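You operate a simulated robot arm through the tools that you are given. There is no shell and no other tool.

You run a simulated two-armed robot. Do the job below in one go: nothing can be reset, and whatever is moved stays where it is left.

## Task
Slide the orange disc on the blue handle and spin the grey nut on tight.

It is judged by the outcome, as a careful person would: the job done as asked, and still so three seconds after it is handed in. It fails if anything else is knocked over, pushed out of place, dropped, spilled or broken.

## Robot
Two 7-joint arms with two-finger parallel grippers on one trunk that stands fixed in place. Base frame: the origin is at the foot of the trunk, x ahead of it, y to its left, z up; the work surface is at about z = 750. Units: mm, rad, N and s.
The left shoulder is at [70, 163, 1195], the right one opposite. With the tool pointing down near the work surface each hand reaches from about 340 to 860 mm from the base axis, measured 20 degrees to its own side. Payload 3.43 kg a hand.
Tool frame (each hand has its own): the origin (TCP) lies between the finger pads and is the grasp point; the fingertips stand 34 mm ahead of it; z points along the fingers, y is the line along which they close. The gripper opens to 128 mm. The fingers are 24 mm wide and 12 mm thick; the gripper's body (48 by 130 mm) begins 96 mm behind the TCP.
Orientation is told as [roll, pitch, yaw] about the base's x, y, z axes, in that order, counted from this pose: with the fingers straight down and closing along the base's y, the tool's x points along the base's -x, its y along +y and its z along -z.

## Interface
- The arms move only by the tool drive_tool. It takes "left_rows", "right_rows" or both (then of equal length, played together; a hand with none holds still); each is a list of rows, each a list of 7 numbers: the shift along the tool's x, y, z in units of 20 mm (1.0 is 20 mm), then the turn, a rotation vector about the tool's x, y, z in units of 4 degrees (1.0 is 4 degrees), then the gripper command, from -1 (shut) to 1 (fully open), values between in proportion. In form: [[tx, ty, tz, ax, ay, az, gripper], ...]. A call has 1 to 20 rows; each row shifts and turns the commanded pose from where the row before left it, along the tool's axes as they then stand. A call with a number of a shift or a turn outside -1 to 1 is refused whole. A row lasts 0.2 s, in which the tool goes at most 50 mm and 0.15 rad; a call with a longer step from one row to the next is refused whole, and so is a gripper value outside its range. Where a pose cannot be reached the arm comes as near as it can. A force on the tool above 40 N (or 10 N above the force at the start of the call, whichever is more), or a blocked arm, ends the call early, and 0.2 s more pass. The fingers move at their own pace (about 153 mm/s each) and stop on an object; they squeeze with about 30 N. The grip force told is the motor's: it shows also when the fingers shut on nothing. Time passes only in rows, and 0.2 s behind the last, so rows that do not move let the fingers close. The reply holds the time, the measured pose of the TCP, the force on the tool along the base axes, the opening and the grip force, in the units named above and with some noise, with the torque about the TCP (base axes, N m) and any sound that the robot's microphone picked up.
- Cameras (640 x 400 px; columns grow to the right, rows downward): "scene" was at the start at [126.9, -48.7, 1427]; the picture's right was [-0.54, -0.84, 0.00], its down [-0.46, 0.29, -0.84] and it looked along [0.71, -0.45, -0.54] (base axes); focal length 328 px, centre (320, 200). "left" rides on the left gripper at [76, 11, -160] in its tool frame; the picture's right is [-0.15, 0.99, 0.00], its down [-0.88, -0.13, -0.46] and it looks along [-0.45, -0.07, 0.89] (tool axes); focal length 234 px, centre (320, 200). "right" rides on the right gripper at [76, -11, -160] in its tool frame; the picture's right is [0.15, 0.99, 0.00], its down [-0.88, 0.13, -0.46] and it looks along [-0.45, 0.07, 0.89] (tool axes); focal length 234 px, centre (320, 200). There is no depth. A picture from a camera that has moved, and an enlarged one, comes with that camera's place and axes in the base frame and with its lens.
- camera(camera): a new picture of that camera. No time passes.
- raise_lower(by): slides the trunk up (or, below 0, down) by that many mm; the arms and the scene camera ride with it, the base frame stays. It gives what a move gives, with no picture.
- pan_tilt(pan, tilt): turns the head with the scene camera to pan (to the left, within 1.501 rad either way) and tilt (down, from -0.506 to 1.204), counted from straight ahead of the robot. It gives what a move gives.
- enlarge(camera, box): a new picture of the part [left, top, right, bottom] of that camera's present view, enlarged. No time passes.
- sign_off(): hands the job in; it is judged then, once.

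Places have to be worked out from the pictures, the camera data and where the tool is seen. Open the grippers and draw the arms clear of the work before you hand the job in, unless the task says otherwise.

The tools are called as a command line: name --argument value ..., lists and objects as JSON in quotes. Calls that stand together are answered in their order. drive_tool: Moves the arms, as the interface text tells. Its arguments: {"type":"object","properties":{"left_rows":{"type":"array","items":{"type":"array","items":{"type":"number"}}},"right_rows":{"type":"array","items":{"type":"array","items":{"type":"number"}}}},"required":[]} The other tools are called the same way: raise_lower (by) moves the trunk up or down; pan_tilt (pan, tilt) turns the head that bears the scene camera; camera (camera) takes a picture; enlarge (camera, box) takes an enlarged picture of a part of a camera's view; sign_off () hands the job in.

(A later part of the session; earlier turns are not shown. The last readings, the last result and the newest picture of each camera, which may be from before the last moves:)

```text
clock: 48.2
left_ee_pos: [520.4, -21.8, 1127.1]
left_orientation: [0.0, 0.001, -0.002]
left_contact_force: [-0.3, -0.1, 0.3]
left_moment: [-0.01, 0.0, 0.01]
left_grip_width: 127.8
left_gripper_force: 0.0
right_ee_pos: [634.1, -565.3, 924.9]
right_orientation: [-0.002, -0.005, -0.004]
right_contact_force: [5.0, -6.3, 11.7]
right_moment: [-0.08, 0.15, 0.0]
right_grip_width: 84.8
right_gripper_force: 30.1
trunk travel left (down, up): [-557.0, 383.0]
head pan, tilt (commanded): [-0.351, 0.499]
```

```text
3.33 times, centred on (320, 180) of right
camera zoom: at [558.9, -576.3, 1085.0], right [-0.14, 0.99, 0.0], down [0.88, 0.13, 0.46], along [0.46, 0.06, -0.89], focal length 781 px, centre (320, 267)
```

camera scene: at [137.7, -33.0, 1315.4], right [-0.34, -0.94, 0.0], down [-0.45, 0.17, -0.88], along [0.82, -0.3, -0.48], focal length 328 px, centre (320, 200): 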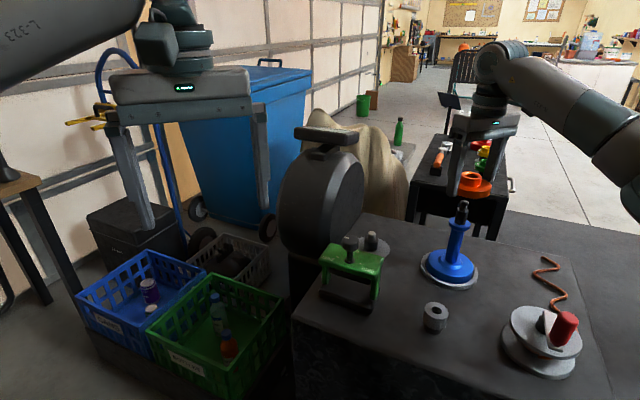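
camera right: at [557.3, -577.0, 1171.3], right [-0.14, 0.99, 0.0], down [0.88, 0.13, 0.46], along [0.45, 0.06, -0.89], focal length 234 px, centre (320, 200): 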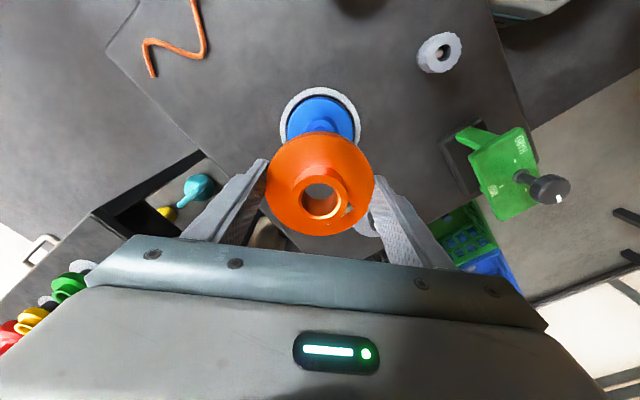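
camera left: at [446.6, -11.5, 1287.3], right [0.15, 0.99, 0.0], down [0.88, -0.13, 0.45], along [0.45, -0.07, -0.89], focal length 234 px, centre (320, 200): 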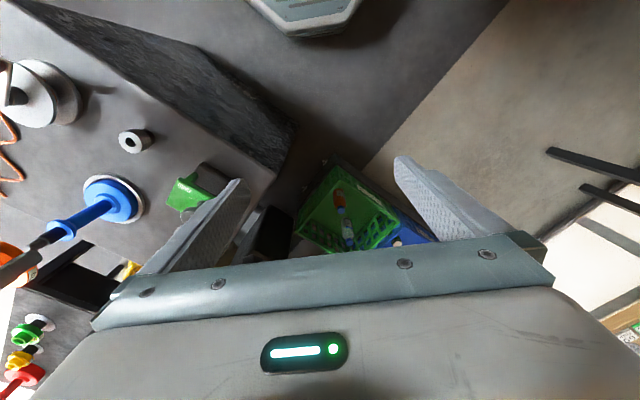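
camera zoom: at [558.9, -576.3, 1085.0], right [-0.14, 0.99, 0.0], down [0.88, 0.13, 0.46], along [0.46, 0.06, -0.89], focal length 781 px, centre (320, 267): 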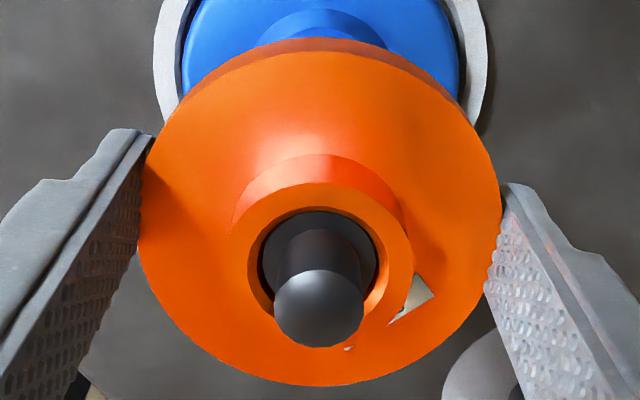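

The stub fills the hole and the thread stands proud of the hub. I open the gripper.

drive_tool --right_rows '[[0, 0, 0, 0, 0, 0, 0.5], [0, 0, 0, 0, 0, 0, 0.8], [0, 0, 0, 0, 0, 0, 1], [0, 0, 0, 0, 0, 0, 1]]'

enlarge --camera "right" --box '[260, 120, 380, 240]'

enlarge --camera "scene" --box '[415, 150, 515, 300]'

```text
clock: 49.2
left_ee_pos: [520.1, -22.2, 1128.0]
left_orientation: [0.001, 0.0, 0.001]
left_contact_force: [-0.2, 0.2, 0.2]
left_moment: [-0.04, -0.02, 0.02]
left_grip_width: 128.3
left_gripper_force: 0.0
right_ee_pos: [635.2, -566.3, 925.1]
right_orientation: [-0.002, -0.005, -0.004]
right_contact_force: [0.2, 0.0, 0.3]
right_moment: [-0.01, 0.02, 0.01]
right_grip_width: 128.2
right_gripper_force: 0.1
trunk travel left (down, up): [-557.0, 383.0]
head pan, tilt (commanded): [-0.351, 0.499]
```

```text
3.33 times, centred on (320, 180) of right
camera zoom: at [559.1, -576.3, 1084.5], right [-0.14, 0.99, 0.0], down [0.88, 0.13, 0.46], along [0.45, 0.06, -0.89], focal length 781 px, centre (320, 267)
```

zoom: 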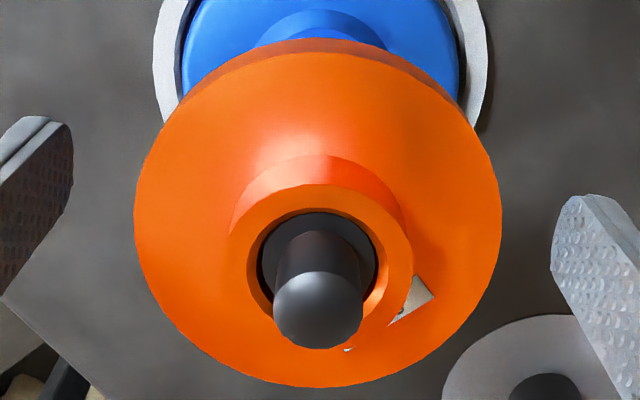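

```text
2.67 times, centred on (465, 225) of scene
camera zoom: at [136.9, -32.2, 1315.5], right [-0.34, -0.94, 0.0], down [-0.45, 0.16, -0.88], along [0.82, -0.3, -0.48], focal length 875 px, centre (-67, 133)
```

zoom: 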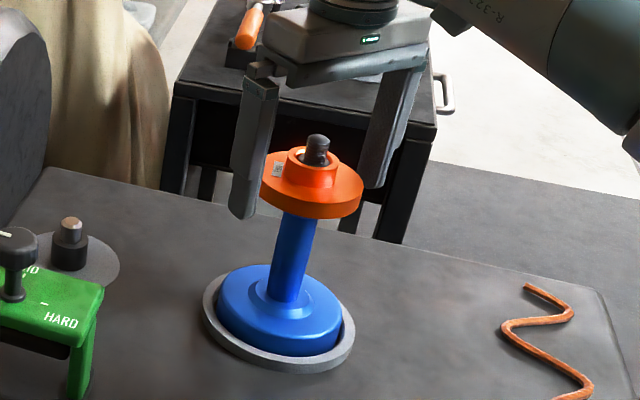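

The disc sits level on the flange with the thread standing proud. I retreat straight up.

drive_tool --right_rows '[[0, 0, -0.4, 0, 0, 0, 1], [0, 0, -0.8, 0, 0, 0, 1], [0, 0, -1, 0, 0, 0, 1], [0, 0, -1, 0, 0, 0, 1], [0, 0, -1, 0, 0, 0, 1], [0, 0, -0.8, 0, 0, 0, 1], [0, 0, 0, 0, 0, 0, 1]]'

enlarge --camera "right" --box '[240, 60, 400, 240]'

enlarge --camera "scene" --box '[415, 150, 515, 300]'

camera --camera "right"

```text
clock: 50.8
left_ee_pos: [521.1, -21.9, 1127.9]
left_orientation: [-0.001, -0.001, 0.0]
left_contact_force: [0.1, -0.1, -0.7]
left_moment: [0.0, 0.02, 0.02]
left_grip_width: 128.2
left_gripper_force: 0.1
right_ee_pos: [634.4, -565.2, 1023.8]
right_orientation: [0.0, -0.004, -0.005]
right_contact_force: [-0.2, -0.5, 0.2]
right_moment: [0.01, 0.01, -0.01]
right_grip_width: 127.9
right_gripper_force: 0.0
trunk travel left (down, up): [-557.0, 383.0]
head pan, tilt (commanded): [-0.351, 0.499]
```

```text
2.22 times, centred on (320, 150) of right
camera zoom: at [558.8, -576.2, 1183.7], right [-0.14, 0.99, 0.0], down [0.88, 0.13, 0.46], along [0.45, 0.06, -0.89], focal length 520 px, centre (320, 311)
```

zoom: 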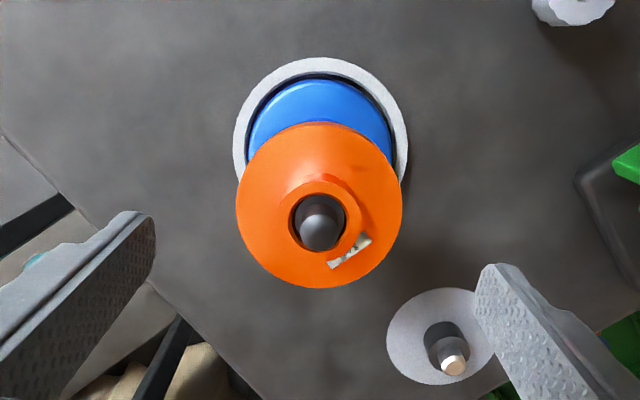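

```text
2.67 times, centred on (465, 225) of scene
camera zoom: at [137.3, -32.5, 1315.4], right [-0.34, -0.94, 0.0], down [-0.45, 0.16, -0.88], along [0.82, -0.3, -0.48], focal length 875 px, centre (-67, 133)
```

zoom: 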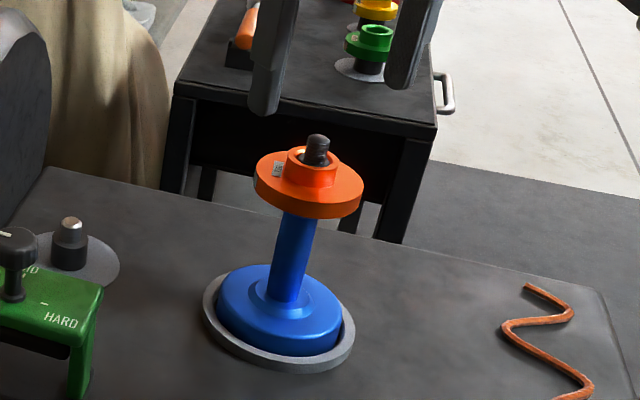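

```text
taken
camera right: at [558.8, -576.2, 1183.7], right [-0.14, 0.99, 0.0], down [0.88, 0.13, 0.46], along [0.45, 0.06, -0.89], focal length 234 px, centre (320, 200)
```

right: 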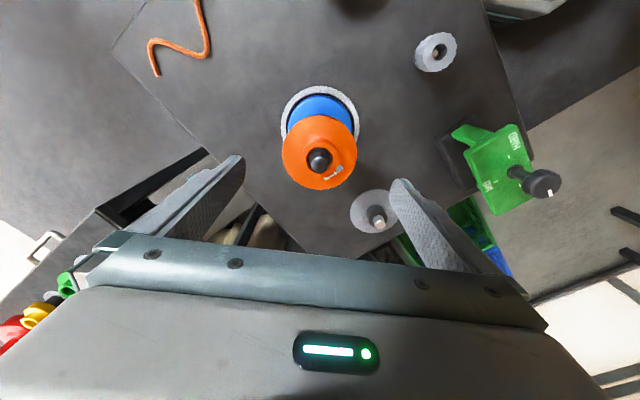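

The disc stays put. While directly above, I zoom on the thread to calibrate its axis relative to the TCP.

enlarge --camera "right" --box '[290, 130, 350, 190]'

```text
6.67 times, centred on (320, 160) of right
camera zoom: at [558.8, -576.2, 1183.7], right [-0.14, 0.99, 0.0], down [0.88, 0.13, 0.46], along [0.45, 0.06, -0.89], focal length 1561 px, centre (320, 467)
```

zoom: 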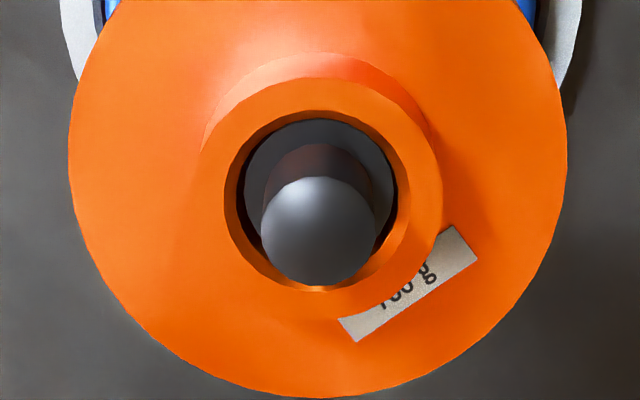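

The handle axis is confirmed at about (635.7, -565.2). With nothing in hand I raise the trunk back up by 118 mm so the elbow stays well clear of the crank.

raise_lower --by 118

drive_tool --right_rows '[[0.667, 0.74, 0, 0, 0, 0, 1], [0.667, 0.74, 0, 0, 0, 0, 1], [0.667, 0.74, 0, 0, 0, 0, 1], [0.667, 0.74, 0, 0, 0, 0, 1], [0.667, 0.74, 0, 0, 0, 0, 1], [0.667, 0.74, 0, 0, 0, 0, 1], [0.667, 0.74, 0, 0, 0, 0, 1], [0.667, 0.74, 0, 0, 0, 0, 1], [0.667, 0.74, 0, 0, 0, 0, 1], [0.667, 0.74, 0, 0, 0, 0, 1], [0, 0, 0, 0, 0, 0, 1]]'

camera --camera "right"

camera --camera "scene"

```text
clock: 52.3
left_ee_pos: [520.9, -22.1, 1245.9]
left_orientation: [0.0, 0.0, 0.0]
left_contact_force: [0.2, 0.3, -0.5]
left_moment: [0.05, 0.0, 0.04]
left_grip_width: 128.3
left_gripper_force: 0.0
right_ee_pos: [634.7, -564.7, 1142.6]
right_orientation: [-0.003, -0.003, -0.003]
right_contact_force: [-0.9, 0.1, -0.1]
right_moment: [-0.03, 0.02, -0.03]
right_grip_width: 128.0
right_gripper_force: 0.1
trunk travel left (down, up): [-675.0, 265.0]
head pan, tilt (commanded): [-0.351, 0.499]
```

```text
clock: 54.7
left_ee_pos: [521.3, -20.6, 1245.0]
left_orientation: [0.001, 0.0, 0.0]
left_contact_force: [-0.1, 0.0, 0.7]
left_moment: [-0.02, 0.0, -0.02]
left_grip_width: 128.0
left_gripper_force: 0.1
right_ee_pos: [501.9, -416.8, 1142.1]
right_orientation: [-0.002, -0.002, -0.004]
right_contact_force: [0.0, 0.4, 0.0]
right_moment: [0.0, 0.0, -0.02]
right_grip_width: 127.7
right_gripper_force: 0.0
trunk travel left (down, up): [-675.0, 265.0]
head pan, tilt (commanded): [-0.351, 0.499]
```

```text
taken
camera right: at [425.6, -427.4, 1301.2], right [-0.14, 0.99, 0.0], down [0.88, 0.13, 0.46], along [0.45, 0.06, -0.89], focal length 234 px, centre (320, 200)
```

right: 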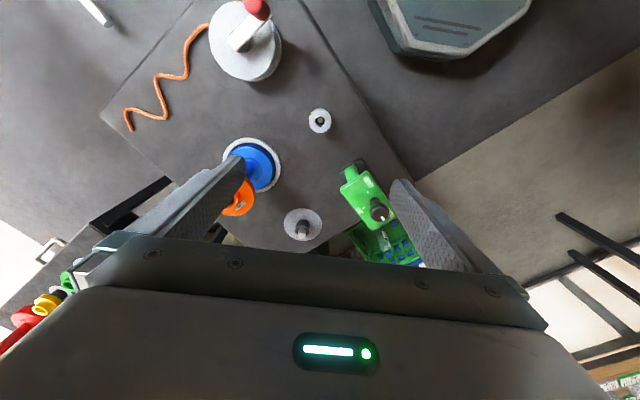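

```text
taken
camera scene: at [137.2, -32.4, 1433.5], right [-0.34, -0.94, 0.0], down [-0.45, 0.16, -0.88], along [0.82, -0.3, -0.48], focal length 328 px, centre (320, 200)
```

scene: 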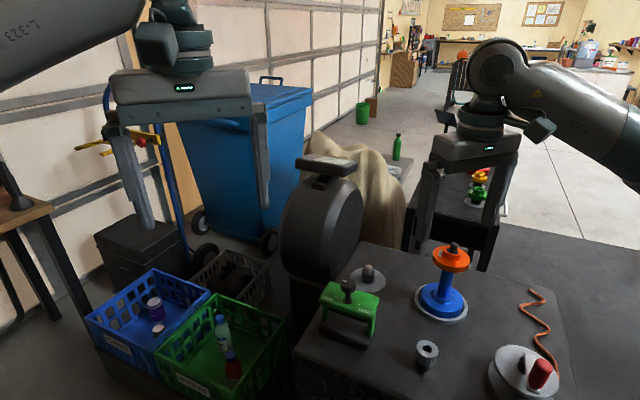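

The nut is directly below, about 5 mm nearer in x. I correct and descend to z≈930 for a closer look.

drive_tool --right_rows '[[0.25, 0, 0.96, 0, 0, 0, 1], [0, 0, 0.96, 0, 0, 0, 1], [0, 0, 0.96, 0, 0, 0, 1], [0, 0, 0.96, 0, 0, 0, 1], [0, 0, 0.96, 0, 0, 0, 1], [0, 0, 0.96, 0, 0, 0, 1], [0, 0, 0.96, 0, 0, 0, 1], [0, 0, 0.96, 0, 0, 0, 1], [0, 0, 0.96, 0, 0, 0, 1], [0, 0, 0.96, 0, 0, 0, 1], [0, 0, 0.96, 0, 0, 0, 1], [0, 0, 0, 0, 0, 0, 1]]'

camera --camera "right"

enlarge --camera "right" --box '[270, 100, 370, 200]'

camera --camera "scene"

```text
clock: 57.3
left_ee_pos: [520.9, -20.7, 1245.5]
left_orientation: [-0.001, -0.002, 0.001]
left_contact_force: [-0.4, 0.6, 1.0]
left_moment: [0.03, 0.01, -0.02]
left_grip_width: 128.1
left_gripper_force: 0.2
right_ee_pos: [498.5, -418.6, 929.1]
right_orientation: [-0.002, -0.005, -0.004]
right_contact_force: [0.5, 0.0, 0.8]
right_moment: [0.04, -0.01, 0.0]
right_grip_width: 127.9
right_gripper_force: 0.0
trunk travel left (down, up): [-675.0, 265.0]
head pan, tilt (commanded): [-0.351, 0.499]
```

```text
taken
camera right: at [422.2, -428.5, 1089.3], right [-0.14, 0.99, 0.0], down [0.88, 0.13, 0.46], along [0.45, 0.06, -0.89], focal length 234 px, centre (320, 200)
```

right: 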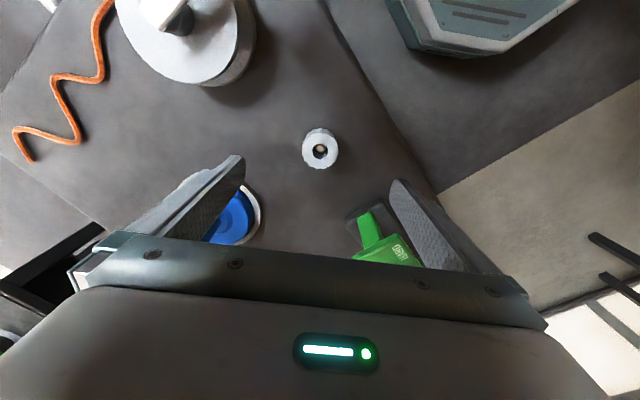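

```text
4.00 times, centred on (320, 150) of right
camera zoom: at [422.2, -428.5, 1089.3], right [-0.14, 0.99, 0.0], down [0.88, 0.13, 0.46], along [0.45, 0.06, -0.89], focal length 937 px, centre (320, 400)
```

zoom: 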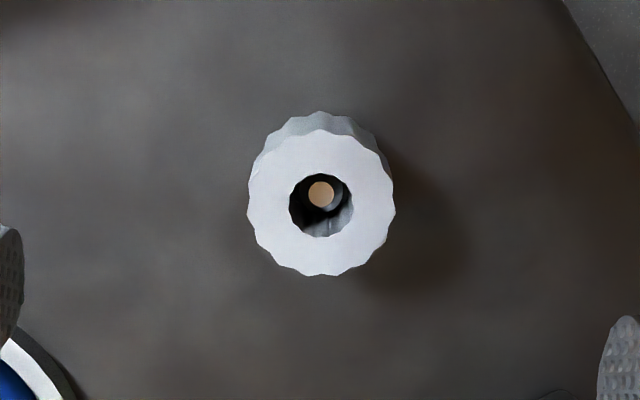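

```text
taken
camera scene: at [136.9, -32.0, 1433.5], right [-0.34, -0.94, 0.0], down [-0.45, 0.16, -0.88], along [0.82, -0.3, -0.48], focal length 328 px, centre (320, 200)
```

scene: 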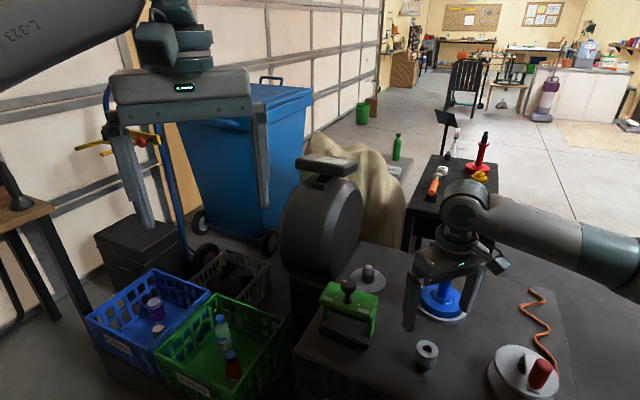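

The nut is centred under the TCP to about 1 mm (top ≈ 813, Ø≈45). I descend to TCP z≈817, fingers around the nut.

drive_tool --right_rows '[[0.03, 0.03, 0.8, 0, 0, 0, 1], [0, 0, 0.8, 0, 0, 0, 1], [0, 0, 0.8, 0, 0, 0, 1], [0, 0, 0.8, 0, 0, 0, 1], [0, 0, 0.8, 0, 0, 0, 1], [0, 0, 0.8, 0, 0, 0, 1], [0, 0, 0.8, 0, 0, 0, 1], [0, 0, 0, 0, 0, 0, 1]]'

enlarge --camera "right" --box '[230, 120, 410, 260]'

enlarge --camera "scene" --box '[370, 270, 490, 390]'

```text
clock: 59.1
left_ee_pos: [520.8, -21.1, 1246.2]
left_orientation: [-0.001, 0.0, 0.0]
left_contact_force: [0.8, 1.2, -0.4]
left_moment: [0.01, 0.02, -0.01]
left_grip_width: 128.2
left_gripper_force: 0.1
right_ee_pos: [496.5, -415.4, 818.5]
right_orientation: [-0.002, -0.003, -0.003]
right_contact_force: [0.8, -0.2, 0.0]
right_moment: [-0.02, -0.01, 0.04]
right_grip_width: 128.3
right_gripper_force: 0.1
trunk travel left (down, up): [-675.0, 265.0]
head pan, tilt (commanded): [-0.351, 0.499]
```

```text
2.86 times, centred on (320, 190) of right
camera zoom: at [420.8, -427.4, 978.2], right [-0.14, 0.99, 0.0], down [0.88, 0.13, 0.46], along [0.45, 0.06, -0.89], focal length 669 px, centre (320, 229)
```

zoom: 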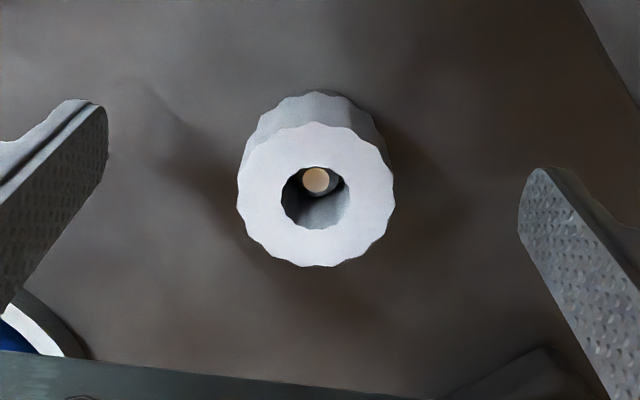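

```text
3.33 times, centred on (430, 330) of scene
camera zoom: at [136.9, -32.1, 1433.5], right [-0.34, -0.94, 0.0], down [-0.45, 0.16, -0.88], along [0.82, -0.3, -0.48], focal length 1094 px, centre (-47, -233)
```

zoom: 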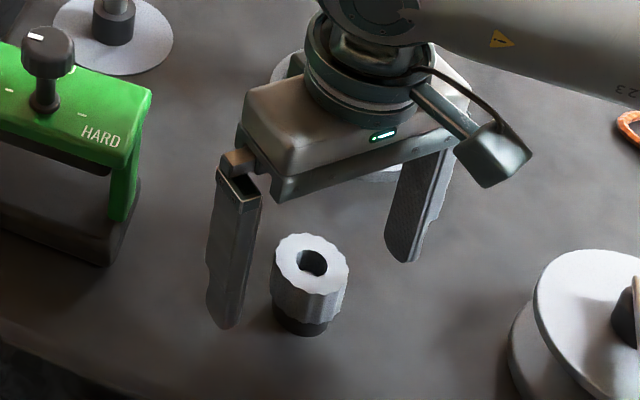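

The nut is between the fingers. I close on it.

drive_tool --right_rows '[[0, -0.02, 0.05, 0, 0, 0, 0.3], [0, 0, 0, 0, 0, 0, -0.1], [0, 0, 0, 0, 0, 0, -0.25], [0, 0, 0, 0, 0, 0, -0.4], [0, 0, 0, 0, 0, 0, -1], [0, 0, 0, 0, 0, 0, -1]]'

enlarge --camera "right" --box '[230, 120, 410, 260]'

enlarge --camera "scene" --box '[370, 270, 490, 390]'

```text
clock: 60.5
left_ee_pos: [520.6, -21.5, 1245.3]
left_orientation: [0.0, -0.001, 0.001]
left_contact_force: [-0.1, -0.6, 0.2]
left_moment: [0.0, -0.03, 0.01]
left_grip_width: 128.0
left_gripper_force: 0.1
right_ee_pos: [496.9, -418.4, 818.5]
right_orientation: [-0.002, -0.004, -0.001]
right_contact_force: [0.2, -0.4, -0.3]
right_moment: [0.02, 0.01, 0.02]
right_grip_width: 46.2
right_gripper_force: 29.8
trunk travel left (down, up): [-675.0, 265.0]
head pan, tilt (commanded): [-0.351, 0.499]
```

```text
2.86 times, centred on (320, 190) of right
camera zoom: at [421.1, -427.9, 977.3], right [-0.14, 0.99, 0.0], down [0.88, 0.13, 0.46], along [0.45, 0.06, -0.89], focal length 669 px, centre (320, 229)
```

zoom: 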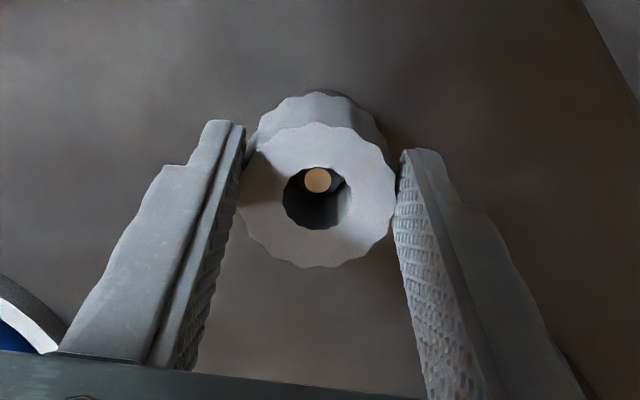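

```text
3.33 times, centred on (430, 330) of scene
camera zoom: at [137.0, -32.2, 1433.5], right [-0.34, -0.94, 0.0], down [-0.45, 0.16, -0.88], along [0.82, -0.3, -0.48], focal length 1094 px, centre (-47, -233)
```

zoom: 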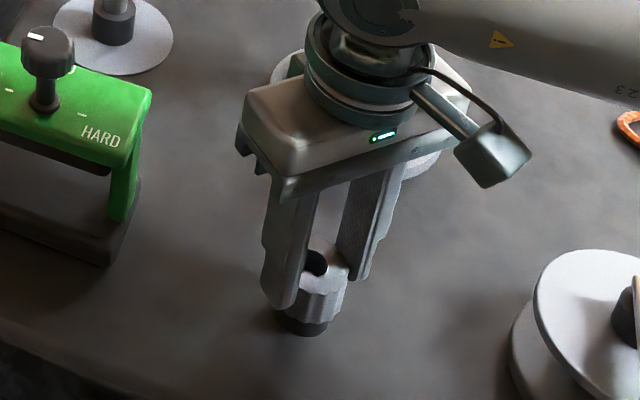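

Nut Ø is 46.2, which puts its top at about z≈802 and its axis 3 mm ahead of the TCP. Since I'll rotate about the TCP axis, I re-grip: open slightly, shift +3 mm in x and 6 mm lower, close again.

drive_tool --right_rows '[[0, 0, 0, 0, 0, 0, 0.1], [0, 0, 0, 0, 0, 0, 0.1], [-0.15, 0, 0.1, 0, 0, 0, 0.1], [0, 0, 0.2, 0, 0, 0, 0.1], [0, 0, 0, 0, 0, 0, 0.1]]'

enlarge --camera "right" --box '[260, 130, 380, 250]'

```text
clock: 61.7
left_ee_pos: [520.6, -21.9, 1246.1]
left_orientation: [0.0, -0.001, 0.001]
left_contact_force: [-0.1, -0.3, -0.4]
left_moment: [0.0, -0.03, -0.03]
left_grip_width: 128.1
left_gripper_force: 0.0
right_ee_pos: [500.5, -416.4, 811.5]
right_orientation: [-0.001, -0.003, -0.003]
right_contact_force: [-0.5, -0.8, 0.0]
right_moment: [-0.03, 0.01, 0.0]
right_grip_width: 70.2
right_gripper_force: 0.0
trunk travel left (down, up): [-675.0, 265.0]
head pan, tilt (commanded): [-0.351, 0.499]
```

```text
3.33 times, centred on (320, 190) of right
camera zoom: at [424.2, -428.2, 971.3], right [-0.14, 0.99, 0.0], down [0.88, 0.13, 0.46], along [0.45, 0.06, -0.89], focal length 781 px, centre (320, 233)
```

zoom: 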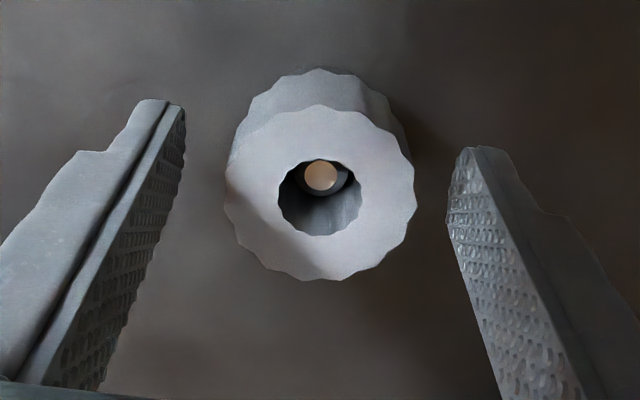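

Now centred (top ≈ 800, offset ≤0.6 mm). I close on the nut.

drive_tool --right_rows '[[-0.03, 0.02, 0, 0, 0, 0, -0.1], [0, 0, 0, 0, 0, 0, -0.25], [0, 0, 0, 0, 0, 0, -0.4], [0, 0, 0, 0, 0, 0, -1], [0, 0, 0, 0, 0, 0, -1]]'

enlarge --camera "right" --box '[260, 130, 380, 250]'

```text
clock: 62.9
left_ee_pos: [521.5, -21.7, 1245.7]
left_orientation: [-0.003, 0.001, 0.001]
left_contact_force: [-0.4, -1.0, -0.5]
left_moment: [0.0, 0.03, -0.01]
left_grip_width: 127.8
left_gripper_force: 0.0
right_ee_pos: [501.7, -417.6, 810.9]
right_orientation: [-0.001, -0.004, -0.003]
right_contact_force: [-0.2, 0.8, 0.4]
right_moment: [-0.02, 0.0, 0.0]
right_grip_width: 45.9
right_gripper_force: 30.8
trunk travel left (down, up): [-675.0, 265.0]
head pan, tilt (commanded): [-0.351, 0.499]
```

```text
3.33 times, centred on (320, 190) of right
camera zoom: at [425.0, -427.8, 971.2], right [-0.14, 0.99, 0.0], down [0.88, 0.13, 0.46], along [0.45, 0.06, -0.89], focal length 781 px, centre (320, 233)
```

zoom: 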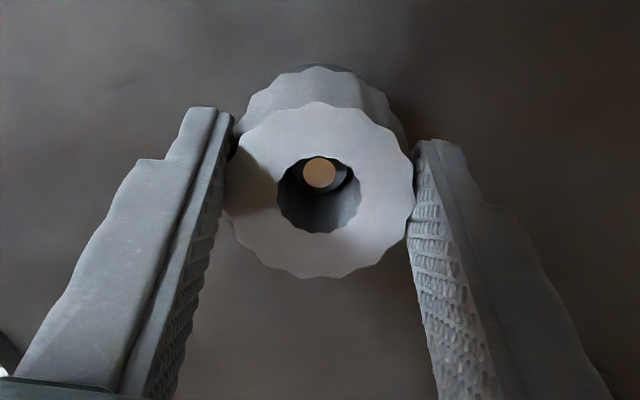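

Centred grip at 45.9 mm. I lift slowly.

drive_tool --right_rows '[[0, 0, -0.1, 0, 0, 0, -1], [0, 0, -0.1, 0, 0, 0, -1], [0, 0, -0.15, 0, 0, 0, -1], [0, 0, -0.2, 0, 0, 0, -1], [0, 0, -0.25, 0, 0, 0, -1], [0, 0, -0.3, 0, 0, 0, -1], [0, 0, -0.3, 0, 0, 0, -1], [0, 0, -0.3, 0, 0, 0, -1], [0, 0, -0.3, 0, 0, 0, -1], [0, 0, -0.3, 0, 0, 0, -1], [0, 0, -0.3, 0, 0, 0, -1], [0, 0, -0.3, 0, 0, 0, -1], [0, 0, -0.2, 0, 0, 0, -1]]'

enlarge --camera "right" --box '[260, 130, 380, 250]'

enlarge --camera "scene" --box '[370, 230, 490, 390]'

```text
clock: 65.7
left_ee_pos: [520.9, -21.1, 1245.8]
left_orientation: [-0.001, -0.001, -0.001]
left_contact_force: [0.3, -0.6, 0.1]
left_moment: [-0.01, 0.0, 0.0]
left_grip_width: 127.9
left_gripper_force: 0.1
right_ee_pos: [501.2, -416.7, 874.4]
right_orientation: [-0.003, -0.003, -0.003]
right_contact_force: [-0.7, 0.6, 0.4]
right_moment: [-0.01, 0.02, 0.02]
right_grip_width: 45.9
right_gripper_force: 29.9
trunk travel left (down, up): [-675.0, 265.0]
head pan, tilt (commanded): [-0.351, 0.499]
```

```text
3.33 times, centred on (320, 190) of right
camera zoom: at [425.0, -427.2, 1032.8], right [-0.14, 0.99, 0.0], down [0.88, 0.13, 0.46], along [0.45, 0.06, -0.89], focal length 781 px, centre (320, 233)
```

zoom: 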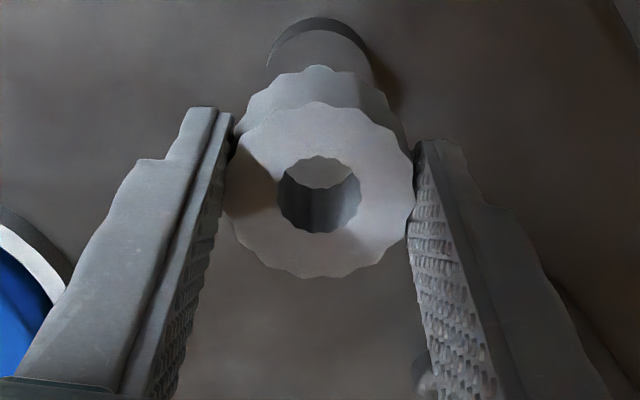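

```text
2.50 times, centred on (430, 310) of scene
camera zoom: at [137.0, -32.2, 1433.5], right [-0.34, -0.94, 0.0], down [-0.45, 0.16, -0.88], along [0.82, -0.3, -0.48], focal length 820 px, centre (45, -75)
```

zoom: 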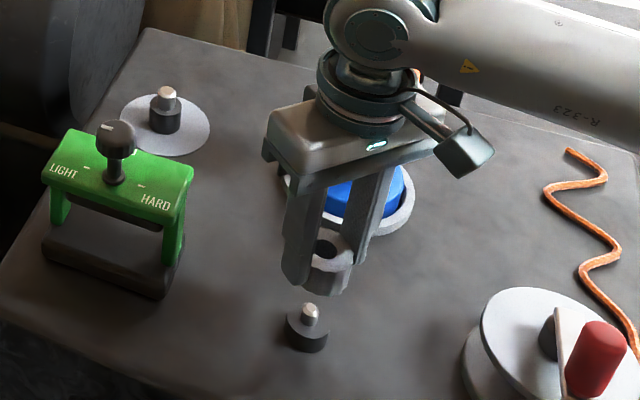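

The nut is lifted off its post. I raise it well clear and carry it over the handle.

drive_tool --right_rows '[[0, 0, -0.5, 0, 0, 0, -1], [0, 0, -0.9, 0, 0, 0, -1], [0, 0, -0.9, 0, 0, 0, -1], [0, 0, -0.9, 0, 0, 0, -1], [0, 0, -0.9, 0, 0, 0, -1], [0, 0, -0.9, 0, 0, 0, -1], [0, 0, -0.9, 0, 0, 0, -1], [0, 0, -0.9, 0, 0, 0, -1], [0, 0, -0.75, 0, 0, 0, -1], [0, 0, 0, 0, 0, 0, -1]]'

drive_tool --right_rows '[[-0.3, -0.33, 0, 0, 0, 0, -1], [-0.55, -0.607, 0, 0, 0, 0, -1], [-0.55, -0.607, 0, 0, 0, 0, -1], [-0.55, -0.607, 0, 0, 0, 0, -1], [-0.55, -0.607, 0, 0, 0, 0, -1], [-0.55, -0.607, 0, 0, 0, 0, -1], [-0.55, -0.607, 0, 0, 0, 0, -1], [-0.55, -0.607, 0, 0, 0, 0, -1], [-0.55, -0.607, 0, 0, 0, 0, -1], [-0.55, -0.607, 0, 0, 0, 0, -1], [-0.55, -0.607, 0, 0, 0, 0, -1], [-0.55, -0.607, 0, 0, 0, 0, -1], [-0.365, -0.398, 0, 0, 0, 0, -1], [0, 0, 0, 0, 0, 0, -1]]'

camera --camera "right"

camera --camera "scene"

```text
clock: 67.9
left_ee_pos: [521.5, -22.7, 1245.7]
left_orientation: [0.0, 0.0, -0.002]
left_contact_force: [-0.4, 0.3, -1.1]
left_moment: [0.01, -0.03, 0.03]
left_grip_width: 128.1
left_gripper_force: 0.0
right_ee_pos: [500.7, -415.6, 1024.7]
right_orientation: [-0.004, -0.004, -0.003]
right_contact_force: [-0.2, 0.0, -1.5]
right_moment: [0.0, 0.0, 0.02]
right_grip_width: 45.9
right_gripper_force: 30.1
trunk travel left (down, up): [-675.0, 265.0]
head pan, tilt (commanded): [-0.351, 0.499]
```

```text
clock: 70.9
left_ee_pos: [521.5, -21.3, 1245.7]
left_orientation: [0.003, 0.002, -0.002]
left_contact_force: [-1.3, -0.1, 1.2]
left_moment: [0.01, -0.01, 0.05]
left_grip_width: 127.8
left_gripper_force: 0.1
right_ee_pos: [635.2, -564.9, 1024.9]
right_orientation: [-0.001, -0.003, -0.002]
right_contact_force: [-0.4, -0.4, -0.4]
right_moment: [0.02, 0.01, 0.0]
right_grip_width: 45.8
right_gripper_force: 30.2
trunk travel left (down, up): [-675.0, 265.0]
head pan, tilt (commanded): [-0.351, 0.499]
```

```text
taken
camera right: at [558.5, -575.5, 1184.2], right [-0.14, 0.99, 0.0], down [0.88, 0.13, 0.46], along [0.45, 0.06, -0.89], focal length 234 px, centre (320, 200)
```

right: 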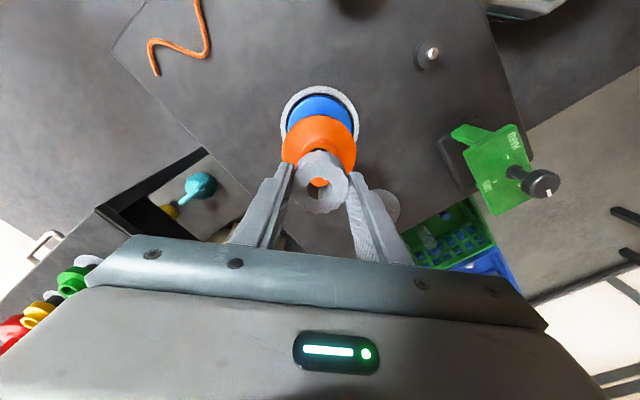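

```text
taken
camera scene: at [136.9, -32.3, 1433.5], right [-0.34, -0.94, 0.0], down [-0.45, 0.16, -0.88], along [0.82, -0.3, -0.48], focal length 328 px, centre (320, 200)
```

scene: 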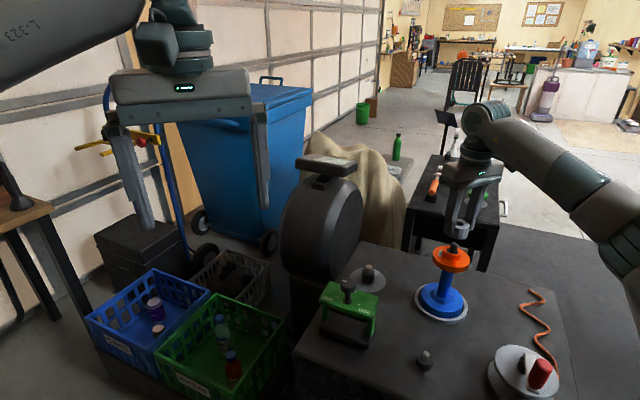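

The nut is above the handle with ~20 mm clearance. Before threading, I test the yaw range here: rotate counter-clockwise (+yaw) in small steps to get a better starting angle.

drive_tool --right_rows '[[0, 0, 0, 0, 0, -1, -1], [0, 0, 0, 0, 0, -1, -1], [0, 0, 0, 0, 0, -1, -1], [0, 0, 0, 0, 0, -1, -1], [0, 0, 0, 0, 0, -1, -1]]'

```text
clock: 72.1
left_ee_pos: [520.3, -21.2, 1246.9]
left_orientation: [-0.001, -0.001, 0.002]
left_contact_force: [0.7, -0.1, -0.1]
left_moment: [0.0, 0.0, -0.02]
left_grip_width: 128.0
left_gripper_force: 0.1
right_ee_pos: [635.1, -564.9, 1023.9]
right_orientation: [-0.002, -0.004, 0.065]
right_contact_force: [0.7, -0.5, 0.0]
right_moment: [0.0, 0.01, -0.02]
right_grip_width: 45.8
right_gripper_force: 30.1
right hand out of reach, approached as far as the arm can: row 2, 3, 4, 5
trunk travel left (down, up): [-675.0, 265.0]
head pan, tilt (commanded): [-0.351, 0.499]
```

The + limit is at about +4°. Now I test clockwise (−yaw, the tightening direction) in the air.

drive_tool --right_rows '[[0, 0, 0, 0, 0, 1, -1], [0, 0, 0, 0, 0, 1, -1], [0, 0, 0, 0, 0, 1, -1], [0, 0, 0, 0, 0, 1, -1], [0, 0, 0, 0, 0, 1, -1], [0, 0, 0, 0, 0, 1, -1], [0, 0, 0, 0, 0, 1, -1], [0, 0, 0, 0, 0, 1, -1], [0, 0, 0, 0, 0, 1, -1], [0, 0, 0, 0, 0, 1, -1], [0, 0, 0, 0, 0, 1, -1], [0, 0, 0, 0, 0, 1, -1], [0, 0, 0, 0, 0, 1, -1], [0, 0, 0, 0, 0, 1, -1], [0, 0, 0, 0, 0, 1, -1], [0, 0, 0, 0, 0, 1, -1], [0, 0, 0, 0, 0, 1, -1], [0, 0, 0, 0, 0, 1, -1], [0, 0, 0, 0, 0, 1, -1], [0, 0, 0, 0, 0, 1, -1]]'

camera --camera "scene"

camera --camera "right"

```text
clock: 76.3
left_ee_pos: [521.0, -23.1, 1245.5]
left_orientation: [0.0, 0.0, 0.0]
left_contact_force: [0.7, 0.2, 0.2]
left_moment: [0.03, 0.0, 0.0]
left_grip_width: 127.9
left_gripper_force: 0.0
right_ee_pos: [634.3, -565.7, 1024.7]
right_orientation: [0.003, -0.005, -1.333]
right_contact_force: [-0.3, 0.0, -0.7]
right_moment: [0.0, -0.04, 0.02]
right_grip_width: 45.6
right_gripper_force: 30.0
trunk travel left (down, up): [-675.0, 265.0]
head pan, tilt (commanded): [-0.351, 0.499]
```

```text
taken
camera scene: at [137.1, -32.3, 1433.5], right [-0.34, -0.94, 0.0], down [-0.45, 0.16, -0.88], along [0.82, -0.3, -0.48], focal length 328 px, centre (320, 200)
```

scene: 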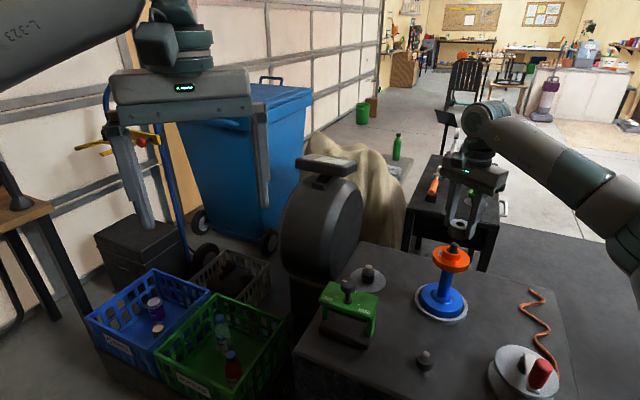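

```text
taken
camera right: at [605.0, -493.3, 1184.5], right [0.93, 0.38, 0.0], down [0.33, -0.82, 0.46], along [0.17, -0.42, -0.89], focal length 234 px, centre (320, 200)
```

right: 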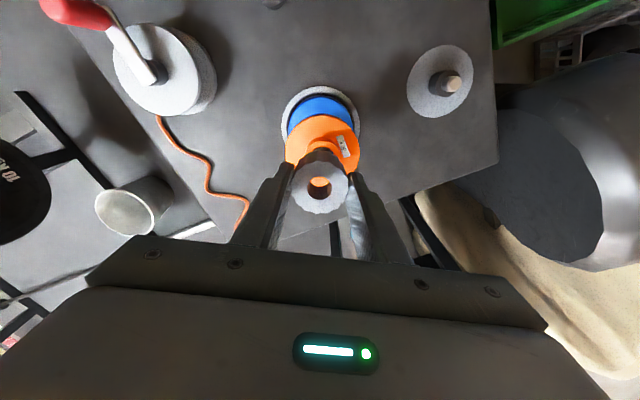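

Full 80° went fine and the TCP stayed put. I continue to find the clockwise limit.

drive_tool --right_rows '[[0, 0, 0, 0, 0, 1, -1], [0, 0, 0, 0, 0, 1, -1], [0, 0, 0, 0, 0, 1, -1], [0, 0, 0, 0, 0, 1, -1], [0, 0, 0, 0, 0, 1, -1], [0, 0, 0, 0, 0, 1, -1], [0, 0, 0, 0, 0, 1, -1], [0, 0, 0, 0, 0, 1, -1], [0, 0, 0, 0, 0, 1, -1], [0, 0, 0, 0, 0, 1, -1], [0, 0, 0, 0, 0, 1, -1], [0, 0, 0, 0, 0, 1, -1], [0, 0, 0, 0, 0, 1, -1], [0, 0, 0, 0, 0, 1, -1], [0, 0, 0, 0, 0, 1, -1], [0, 0, 0, 0, 0, 1, -1], [0, 0, 0, 0, 0, 1, -1], [0, 0, 0, 0, 0, 1, -1], [0, 0, 0, 0, 0, 1, -1], [0, 0, 0, 0, 0, 1, -1]]'

```text
clock: 80.5
left_ee_pos: [521.5, -21.3, 1244.9]
left_orientation: [0.002, -0.001, 0.0]
left_contact_force: [0.1, -0.4, -0.1]
left_moment: [0.0, 0.0, -0.03]
left_grip_width: 128.0
left_gripper_force: 0.1
right_ee_pos: [636.2, -565.5, 1024.6]
right_orientation: [0.002, 0.004, -2.728]
right_contact_force: [-0.6, 0.2, -0.3]
right_moment: [0.01, 0.01, 0.0]
right_grip_width: 45.5
right_gripper_force: 29.6
trunk travel left (down, up): [-675.0, 265.0]
head pan, tilt (commanded): [-0.351, 0.499]
```

Still within reach at −156°. I continue a bit further to know the total range.

drive_tool --right_rows '[[0, 0, 0, 0, 0, 1, -1], [0, 0, 0, 0, 0, 1, -1], [0, 0, 0, 0, 0, 1, -1], [0, 0, 0, 0, 0, 1, -1], [0, 0, 0, 0, 0, 1, -1], [0, 0, 0, 0, 0, 1, -1], [0, 0, 0, 0, 0, 1, -1], [0, 0, 0, 0, 0, 1, -1], [0, 0, 0, 0, 0, 1, -1], [0, 0, 0, 0, 0, 1, -1], [0, 0, 0, 0, 0, 1, -1], [0, 0, 0, 0, 0, 1, -1], [0, 0, 0, 0, 0, 1, -1], [0, 0, 0, 0, 0, 1, -1], [0, 0, 0, 0, 0, 1, -1], [0, 0, 0, 0, 0, 1, -1], [0, 0, 0, 0, 0, 1, -1], [0, 0, 0, 0, 0, 1, -1], [0, 0, 0, 0, 0, 1, -1], [0, 0, 0, 0, 0, 1, -1]]'

```text
clock: 84.7
left_ee_pos: [521.8, -22.7, 1244.6]
left_orientation: [-0.001, 0.001, 0.0]
left_contact_force: [-0.3, 0.0, 0.2]
left_moment: [0.01, -0.04, -0.02]
left_grip_width: 128.3
left_gripper_force: 0.1
right_ee_pos: [635.2, -564.6, 1025.5]
right_orientation: [-0.001, 0.005, 2.159]
right_contact_force: [0.0, 0.4, 0.1]
right_moment: [0.02, -0.03, 0.01]
right_grip_width: 45.1
right_gripper_force: 29.5
trunk travel left (down, up): [-675.0, 265.0]
head pan, tilt (commanded): [-0.351, 0.499]
```

Still reachable at −236°. The grip width has crept from 45.9 to 45.1, so I check how the nut sits in the fingers.

enlarge --camera "right" --box '[250, 80, 390, 250]'

enlarge --camera "scene" --box '[410, 120, 530, 330]'

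```text
2.35 times, centred on (320, 165) of right
camera zoom: at [685.4, -621.2, 1184.9], right [-0.74, -0.67, 0.0], down [-0.6, 0.66, 0.45], along [-0.3, 0.34, -0.89], focal length 551 px, centre (320, 282)
```

zoom: 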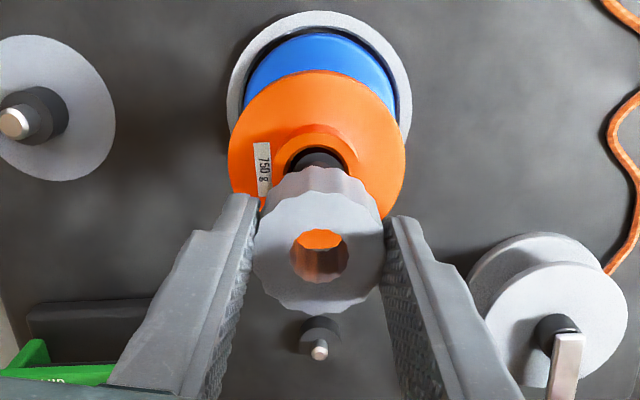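

```text
1.90 times, centred on (470, 225) of scene
camera zoom: at [137.1, -32.3, 1433.5], right [-0.34, -0.94, 0.0], down [-0.45, 0.16, -0.88], along [0.82, -0.3, -0.48], focal length 625 px, centre (34, 152)
```

zoom: 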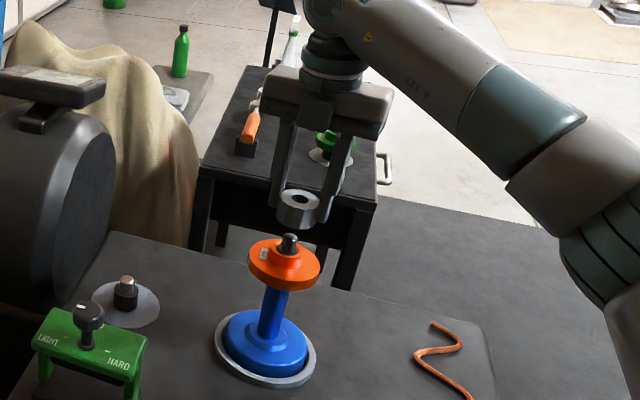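

The nut is still held upright. I test another 80° to learn the total stroke.

drive_tool --right_rows '[[0, 0, 0, 0, 0, 1, -1], [0, 0, 0, 0, 0, 1, -1], [0, 0, 0, 0, 0, 1, -1], [0, 0, 0, 0, 0, 1, -1], [0, 0, 0, 0, 0, 1, -1], [0, 0, 0, 0, 0, 1, -1], [0, 0, 0, 0, 0, 1, -1], [0, 0, 0, 0, 0, 1, -1], [0, 0, 0, 0, 0, 1, -1], [0, 0, 0, 0, 0, 1, -1], [0, 0, 0, 0, 0, 1, -1], [0, 0, 0, 0, 0, 1, -1], [0, 0, 0, 0, 0, 1, -1], [0, 0, 0, 0, 0, 1, -1], [0, 0, 0, 0, 0, 1, -1], [0, 0, 0, 0, 0, 1, -1], [0, 0, 0, 0, 0, 1, -1], [0, 0, 0, 0, 0, 1, -1], [0, 0, 0, 0, 0, 1, -1], [0, 0, 0, 0, 0, 1, -1]]'

```text
clock: 88.9
left_ee_pos: [521.1, -21.1, 1246.5]
left_orientation: [0.0, 0.0, 0.001]
left_contact_force: [0.5, 0.3, -0.6]
left_moment: [0.03, 0.01, 0.02]
left_grip_width: 128.0
left_gripper_force: 0.2
right_ee_pos: [634.8, -563.5, 1025.8]
right_orientation: [-0.005, -0.001, 0.763]
right_contact_force: [0.1, 0.0, -1.1]
right_moment: [-0.03, 0.0, -0.01]
right_grip_width: 45.0
right_gripper_force: 30.0
trunk travel left (down, up): [-675.0, 265.0]
head pan, tilt (commanded): [-0.351, 0.499]
```

The stroke is at least 320° (from +4° to −316°), nearly a full turn. I unwind back to the start angle with the nut still held above the handle.

drive_tool --right_rows '[[0, 0, 0, 0, 0, -1, -1], [0, 0, 0, 0, 0, -1, -1], [0, 0, 0, 0, 0, -1, -1], [0, 0, 0, 0, 0, -1, -1], [0, 0, 0, 0, 0, -1, -1], [0, 0, 0, 0, 0, -1, -1], [0, 0, 0, 0, 0, -1, -1], [0, 0, 0, 0, 0, -1, -1], [0, 0, 0, 0, 0, -1, -1], [0, 0, 0, 0, 0, -1, -1], [0, 0, 0, 0, 0, -1, -1], [0, 0, 0, 0, 0, -1, -1], [0, 0, 0, 0, 0, -1, -1], [0, 0, 0, 0, 0, -1, -1], [0, 0, 0, 0, 0, -1, -1], [0, 0, 0, 0, 0, -1, -1], [0, 0, 0, 0, 0, -1, -1], [0, 0, 0, 0, 0, -1, -1], [0, 0, 0, 0, 0, -1, -1], [0, 0, 0, 0, 0, -1, -1]]'

drive_tool --right_rows '[[0, 0, 0, 0, 0, -1, -1], [0, 0, 0, 0, 0, -1, -1], [0, 0, 0, 0, 0, -1, -1], [0, 0, 0, 0, 0, -1, -1], [0, 0, 0, 0, 0, -1, -1], [0, 0, 0, 0, 0, -1, -1], [0, 0, 0, 0, 0, -1, -1], [0, 0, 0, 0, 0, -1, -1], [0, 0, 0, 0, 0, -1, -1], [0, 0, 0, 0, 0, -1, -1], [0, 0, 0, 0, 0, -1, -1], [0, 0, 0, 0, 0, -1, -1], [0, 0, 0, 0, 0, -1, -1], [0, 0, 0, 0, 0, -1, -1], [0, 0, 0, 0, 0, -1, -1], [0, 0, 0, 0, 0, -1, -1], [0, 0, 0, 0, 0, -1, -1], [0, 0, 0, 0, 0, -1, -1], [0, 0, 0, 0, 0, -1, -1], [0, 0, 0, 0, 0, -1, -1]]'

drive_tool --right_rows '[[0, 0, 0, 0, 0, -1, -1], [0, 0, 0, 0, 0, -1, -1], [0, 0, 0, 0, 0, -1, -1], [0, 0, 0, 0, 0, -1, -1], [0, 0, 0, 0, 0, -1, -1], [0, 0, 0, 0, 0, -1, -1], [0, 0, 0, 0, 0, -1, -1], [0, 0, 0, 0, 0, -1, -1], [0, 0, 0, 0, 0, -1, -1], [0, 0, 0, 0, 0, -1, -1], [0, 0, 0, 0, 0, -1, -1], [0, 0, 0, 0, 0, -1, -1], [0, 0, 0, 0, 0, -1, -1], [0, 0, 0, 0, 0, -1, -1], [0, 0, 0, 0, 0, -1, -1], [0, 0, 0, 0, 0, -1, -1], [0, 0, 0, 0, 0, -1, -1], [0, 0, 0, 0, 0, -1, -1], [0, 0, 0, 0, 0, -1, -1], [0, 0, 0, 0, 0, -1, -1]]'

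drive_tool --right_rows '[[0, 0, 0, 0, 0, -1, -1], [0, 0, 0, 0, 0, -1, -1], [0, 0, 0, 0, 0, -1, -1], [0, 0, 0, 0, 0, -1, -1], [0, 0, 0, 0, 0, -1, -1], [0, 0, 0, 0, 0, -1, -1], [0, 0, 0, 0, 0, -1, -1], [0, 0, 0, 0, 0, -1, -1], [0, 0, 0, 0, 0, -1, -1], [0, 0, 0, 0, 0, -1, -1], [0, 0, 0, 0, 0, -1, -1], [0, 0, 0, 0, 0, -1, -1], [0, 0, 0, 0, 0, -1, -1], [0, 0, 0, 0, 0, -1, -1], [0, 0, 0, 0, 0, -1, -1], [0, 0, 0, 0, 0, -1, -1], [0, 0, 0, 0, 0, -1, -1], [0, 0, 0, 0, 0, -1, -1], [0, 0, 0, 0, 0, -1, -1]]'

enlarge --camera "right" --box '[250, 80, 390, 250]'

enlarge --camera "scene" --box '[420, 180, 500, 280]'

```text
clock: 93.1
left_ee_pos: [520.3, -22.4, 1245.5]
left_orientation: [0.001, -0.001, -0.001]
left_contact_force: [0.1, -0.6, 0.3]
left_moment: [0.02, 0.03, 0.0]
left_grip_width: 128.2
left_gripper_force: 0.0
right_ee_pos: [634.0, -563.3, 1024.3]
right_orientation: [0.0, 0.004, 2.161]
right_contact_force: [-1.4, -0.7, -0.3]
right_moment: [0.04, -0.02, -0.04]
right_grip_width: 44.8
right_gripper_force: 29.9
trunk travel left (down, up): [-675.0, 265.0]
head pan, tilt (commanded): [-0.351, 0.499]
```

```text
clock: 97.3
left_ee_pos: [520.9, -21.7, 1245.5]
left_orientation: [0.0, 0.001, -0.001]
left_contact_force: [0.6, 0.8, 0.4]
left_moment: [0.0, -0.02, 0.01]
left_grip_width: 128.0
left_gripper_force: 0.1
right_ee_pos: [635.1, -564.7, 1025.3]
right_orientation: [0.005, 0.001, -2.726]
right_contact_force: [0.1, -0.2, 0.0]
right_moment: [0.01, -0.01, 0.0]
right_grip_width: 44.9
right_gripper_force: 29.6
trunk travel left (down, up): [-675.0, 265.0]
head pan, tilt (commanded): [-0.351, 0.499]
```

```text
clock: 101.5
left_ee_pos: [522.2, -22.2, 1245.2]
left_orientation: [-0.001, 0.0, 0.0]
left_contact_force: [0.2, -0.1, -0.9]
left_moment: [0.0, -0.01, -0.01]
left_grip_width: 127.7
left_gripper_force: 0.1
right_ee_pos: [635.4, -564.9, 1026.1]
right_orientation: [0.005, -0.005, -1.33]
right_contact_force: [-0.5, -0.4, -0.5]
right_moment: [0.0, 0.02, -0.01]
right_grip_width: 44.6
right_gripper_force: 30.4
trunk travel left (down, up): [-675.0, 265.0]
head pan, tilt (commanded): [-0.351, 0.499]
```

```text
clock: 105.5
left_ee_pos: [521.0, -22.7, 1246.6]
left_orientation: [-0.001, 0.001, 0.0]
left_contact_force: [0.0, -0.2, 0.6]
left_moment: [-0.03, -0.05, 0.01]
left_grip_width: 128.0
left_gripper_force: 0.0
right_ee_pos: [634.4, -565.1, 1024.2]
right_orientation: [-0.002, -0.004, -0.004]
right_contact_force: [-0.1, -0.5, -0.5]
right_moment: [0.02, -0.01, 0.01]
right_grip_width: 44.8
right_gripper_force: 30.1
trunk travel left (down, up): [-675.0, 265.0]
head pan, tilt (commanded): [-0.351, 0.499]
```

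```text
2.35 times, centred on (320, 165) of right
camera zoom: at [558.3, -575.1, 1184.5], right [-0.14, 0.99, 0.0], down [0.88, 0.13, 0.46], along [0.45, 0.06, -0.89], focal length 551 px, centre (320, 282)
```

zoom: 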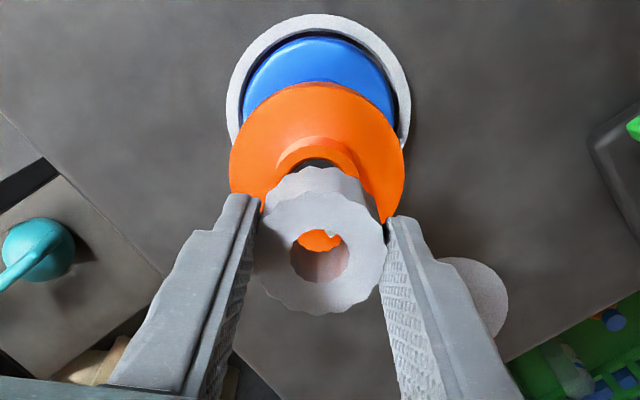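

```text
4.00 times, centred on (460, 230) of scene
camera zoom: at [137.1, -32.3, 1433.5], right [-0.34, -0.94, 0.0], down [-0.45, 0.16, -0.88], along [0.82, -0.3, -0.48], focal length 1312 px, centre (-240, 80)
```

zoom: 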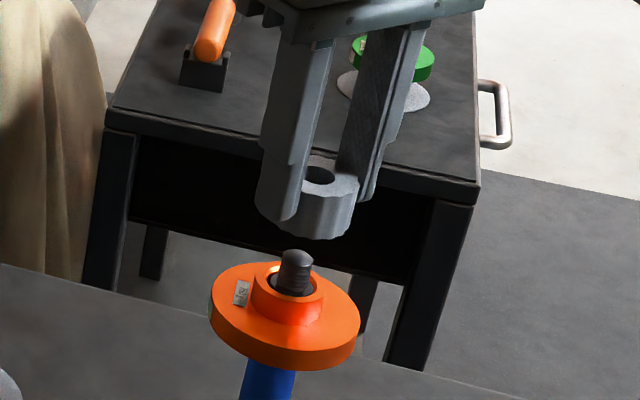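

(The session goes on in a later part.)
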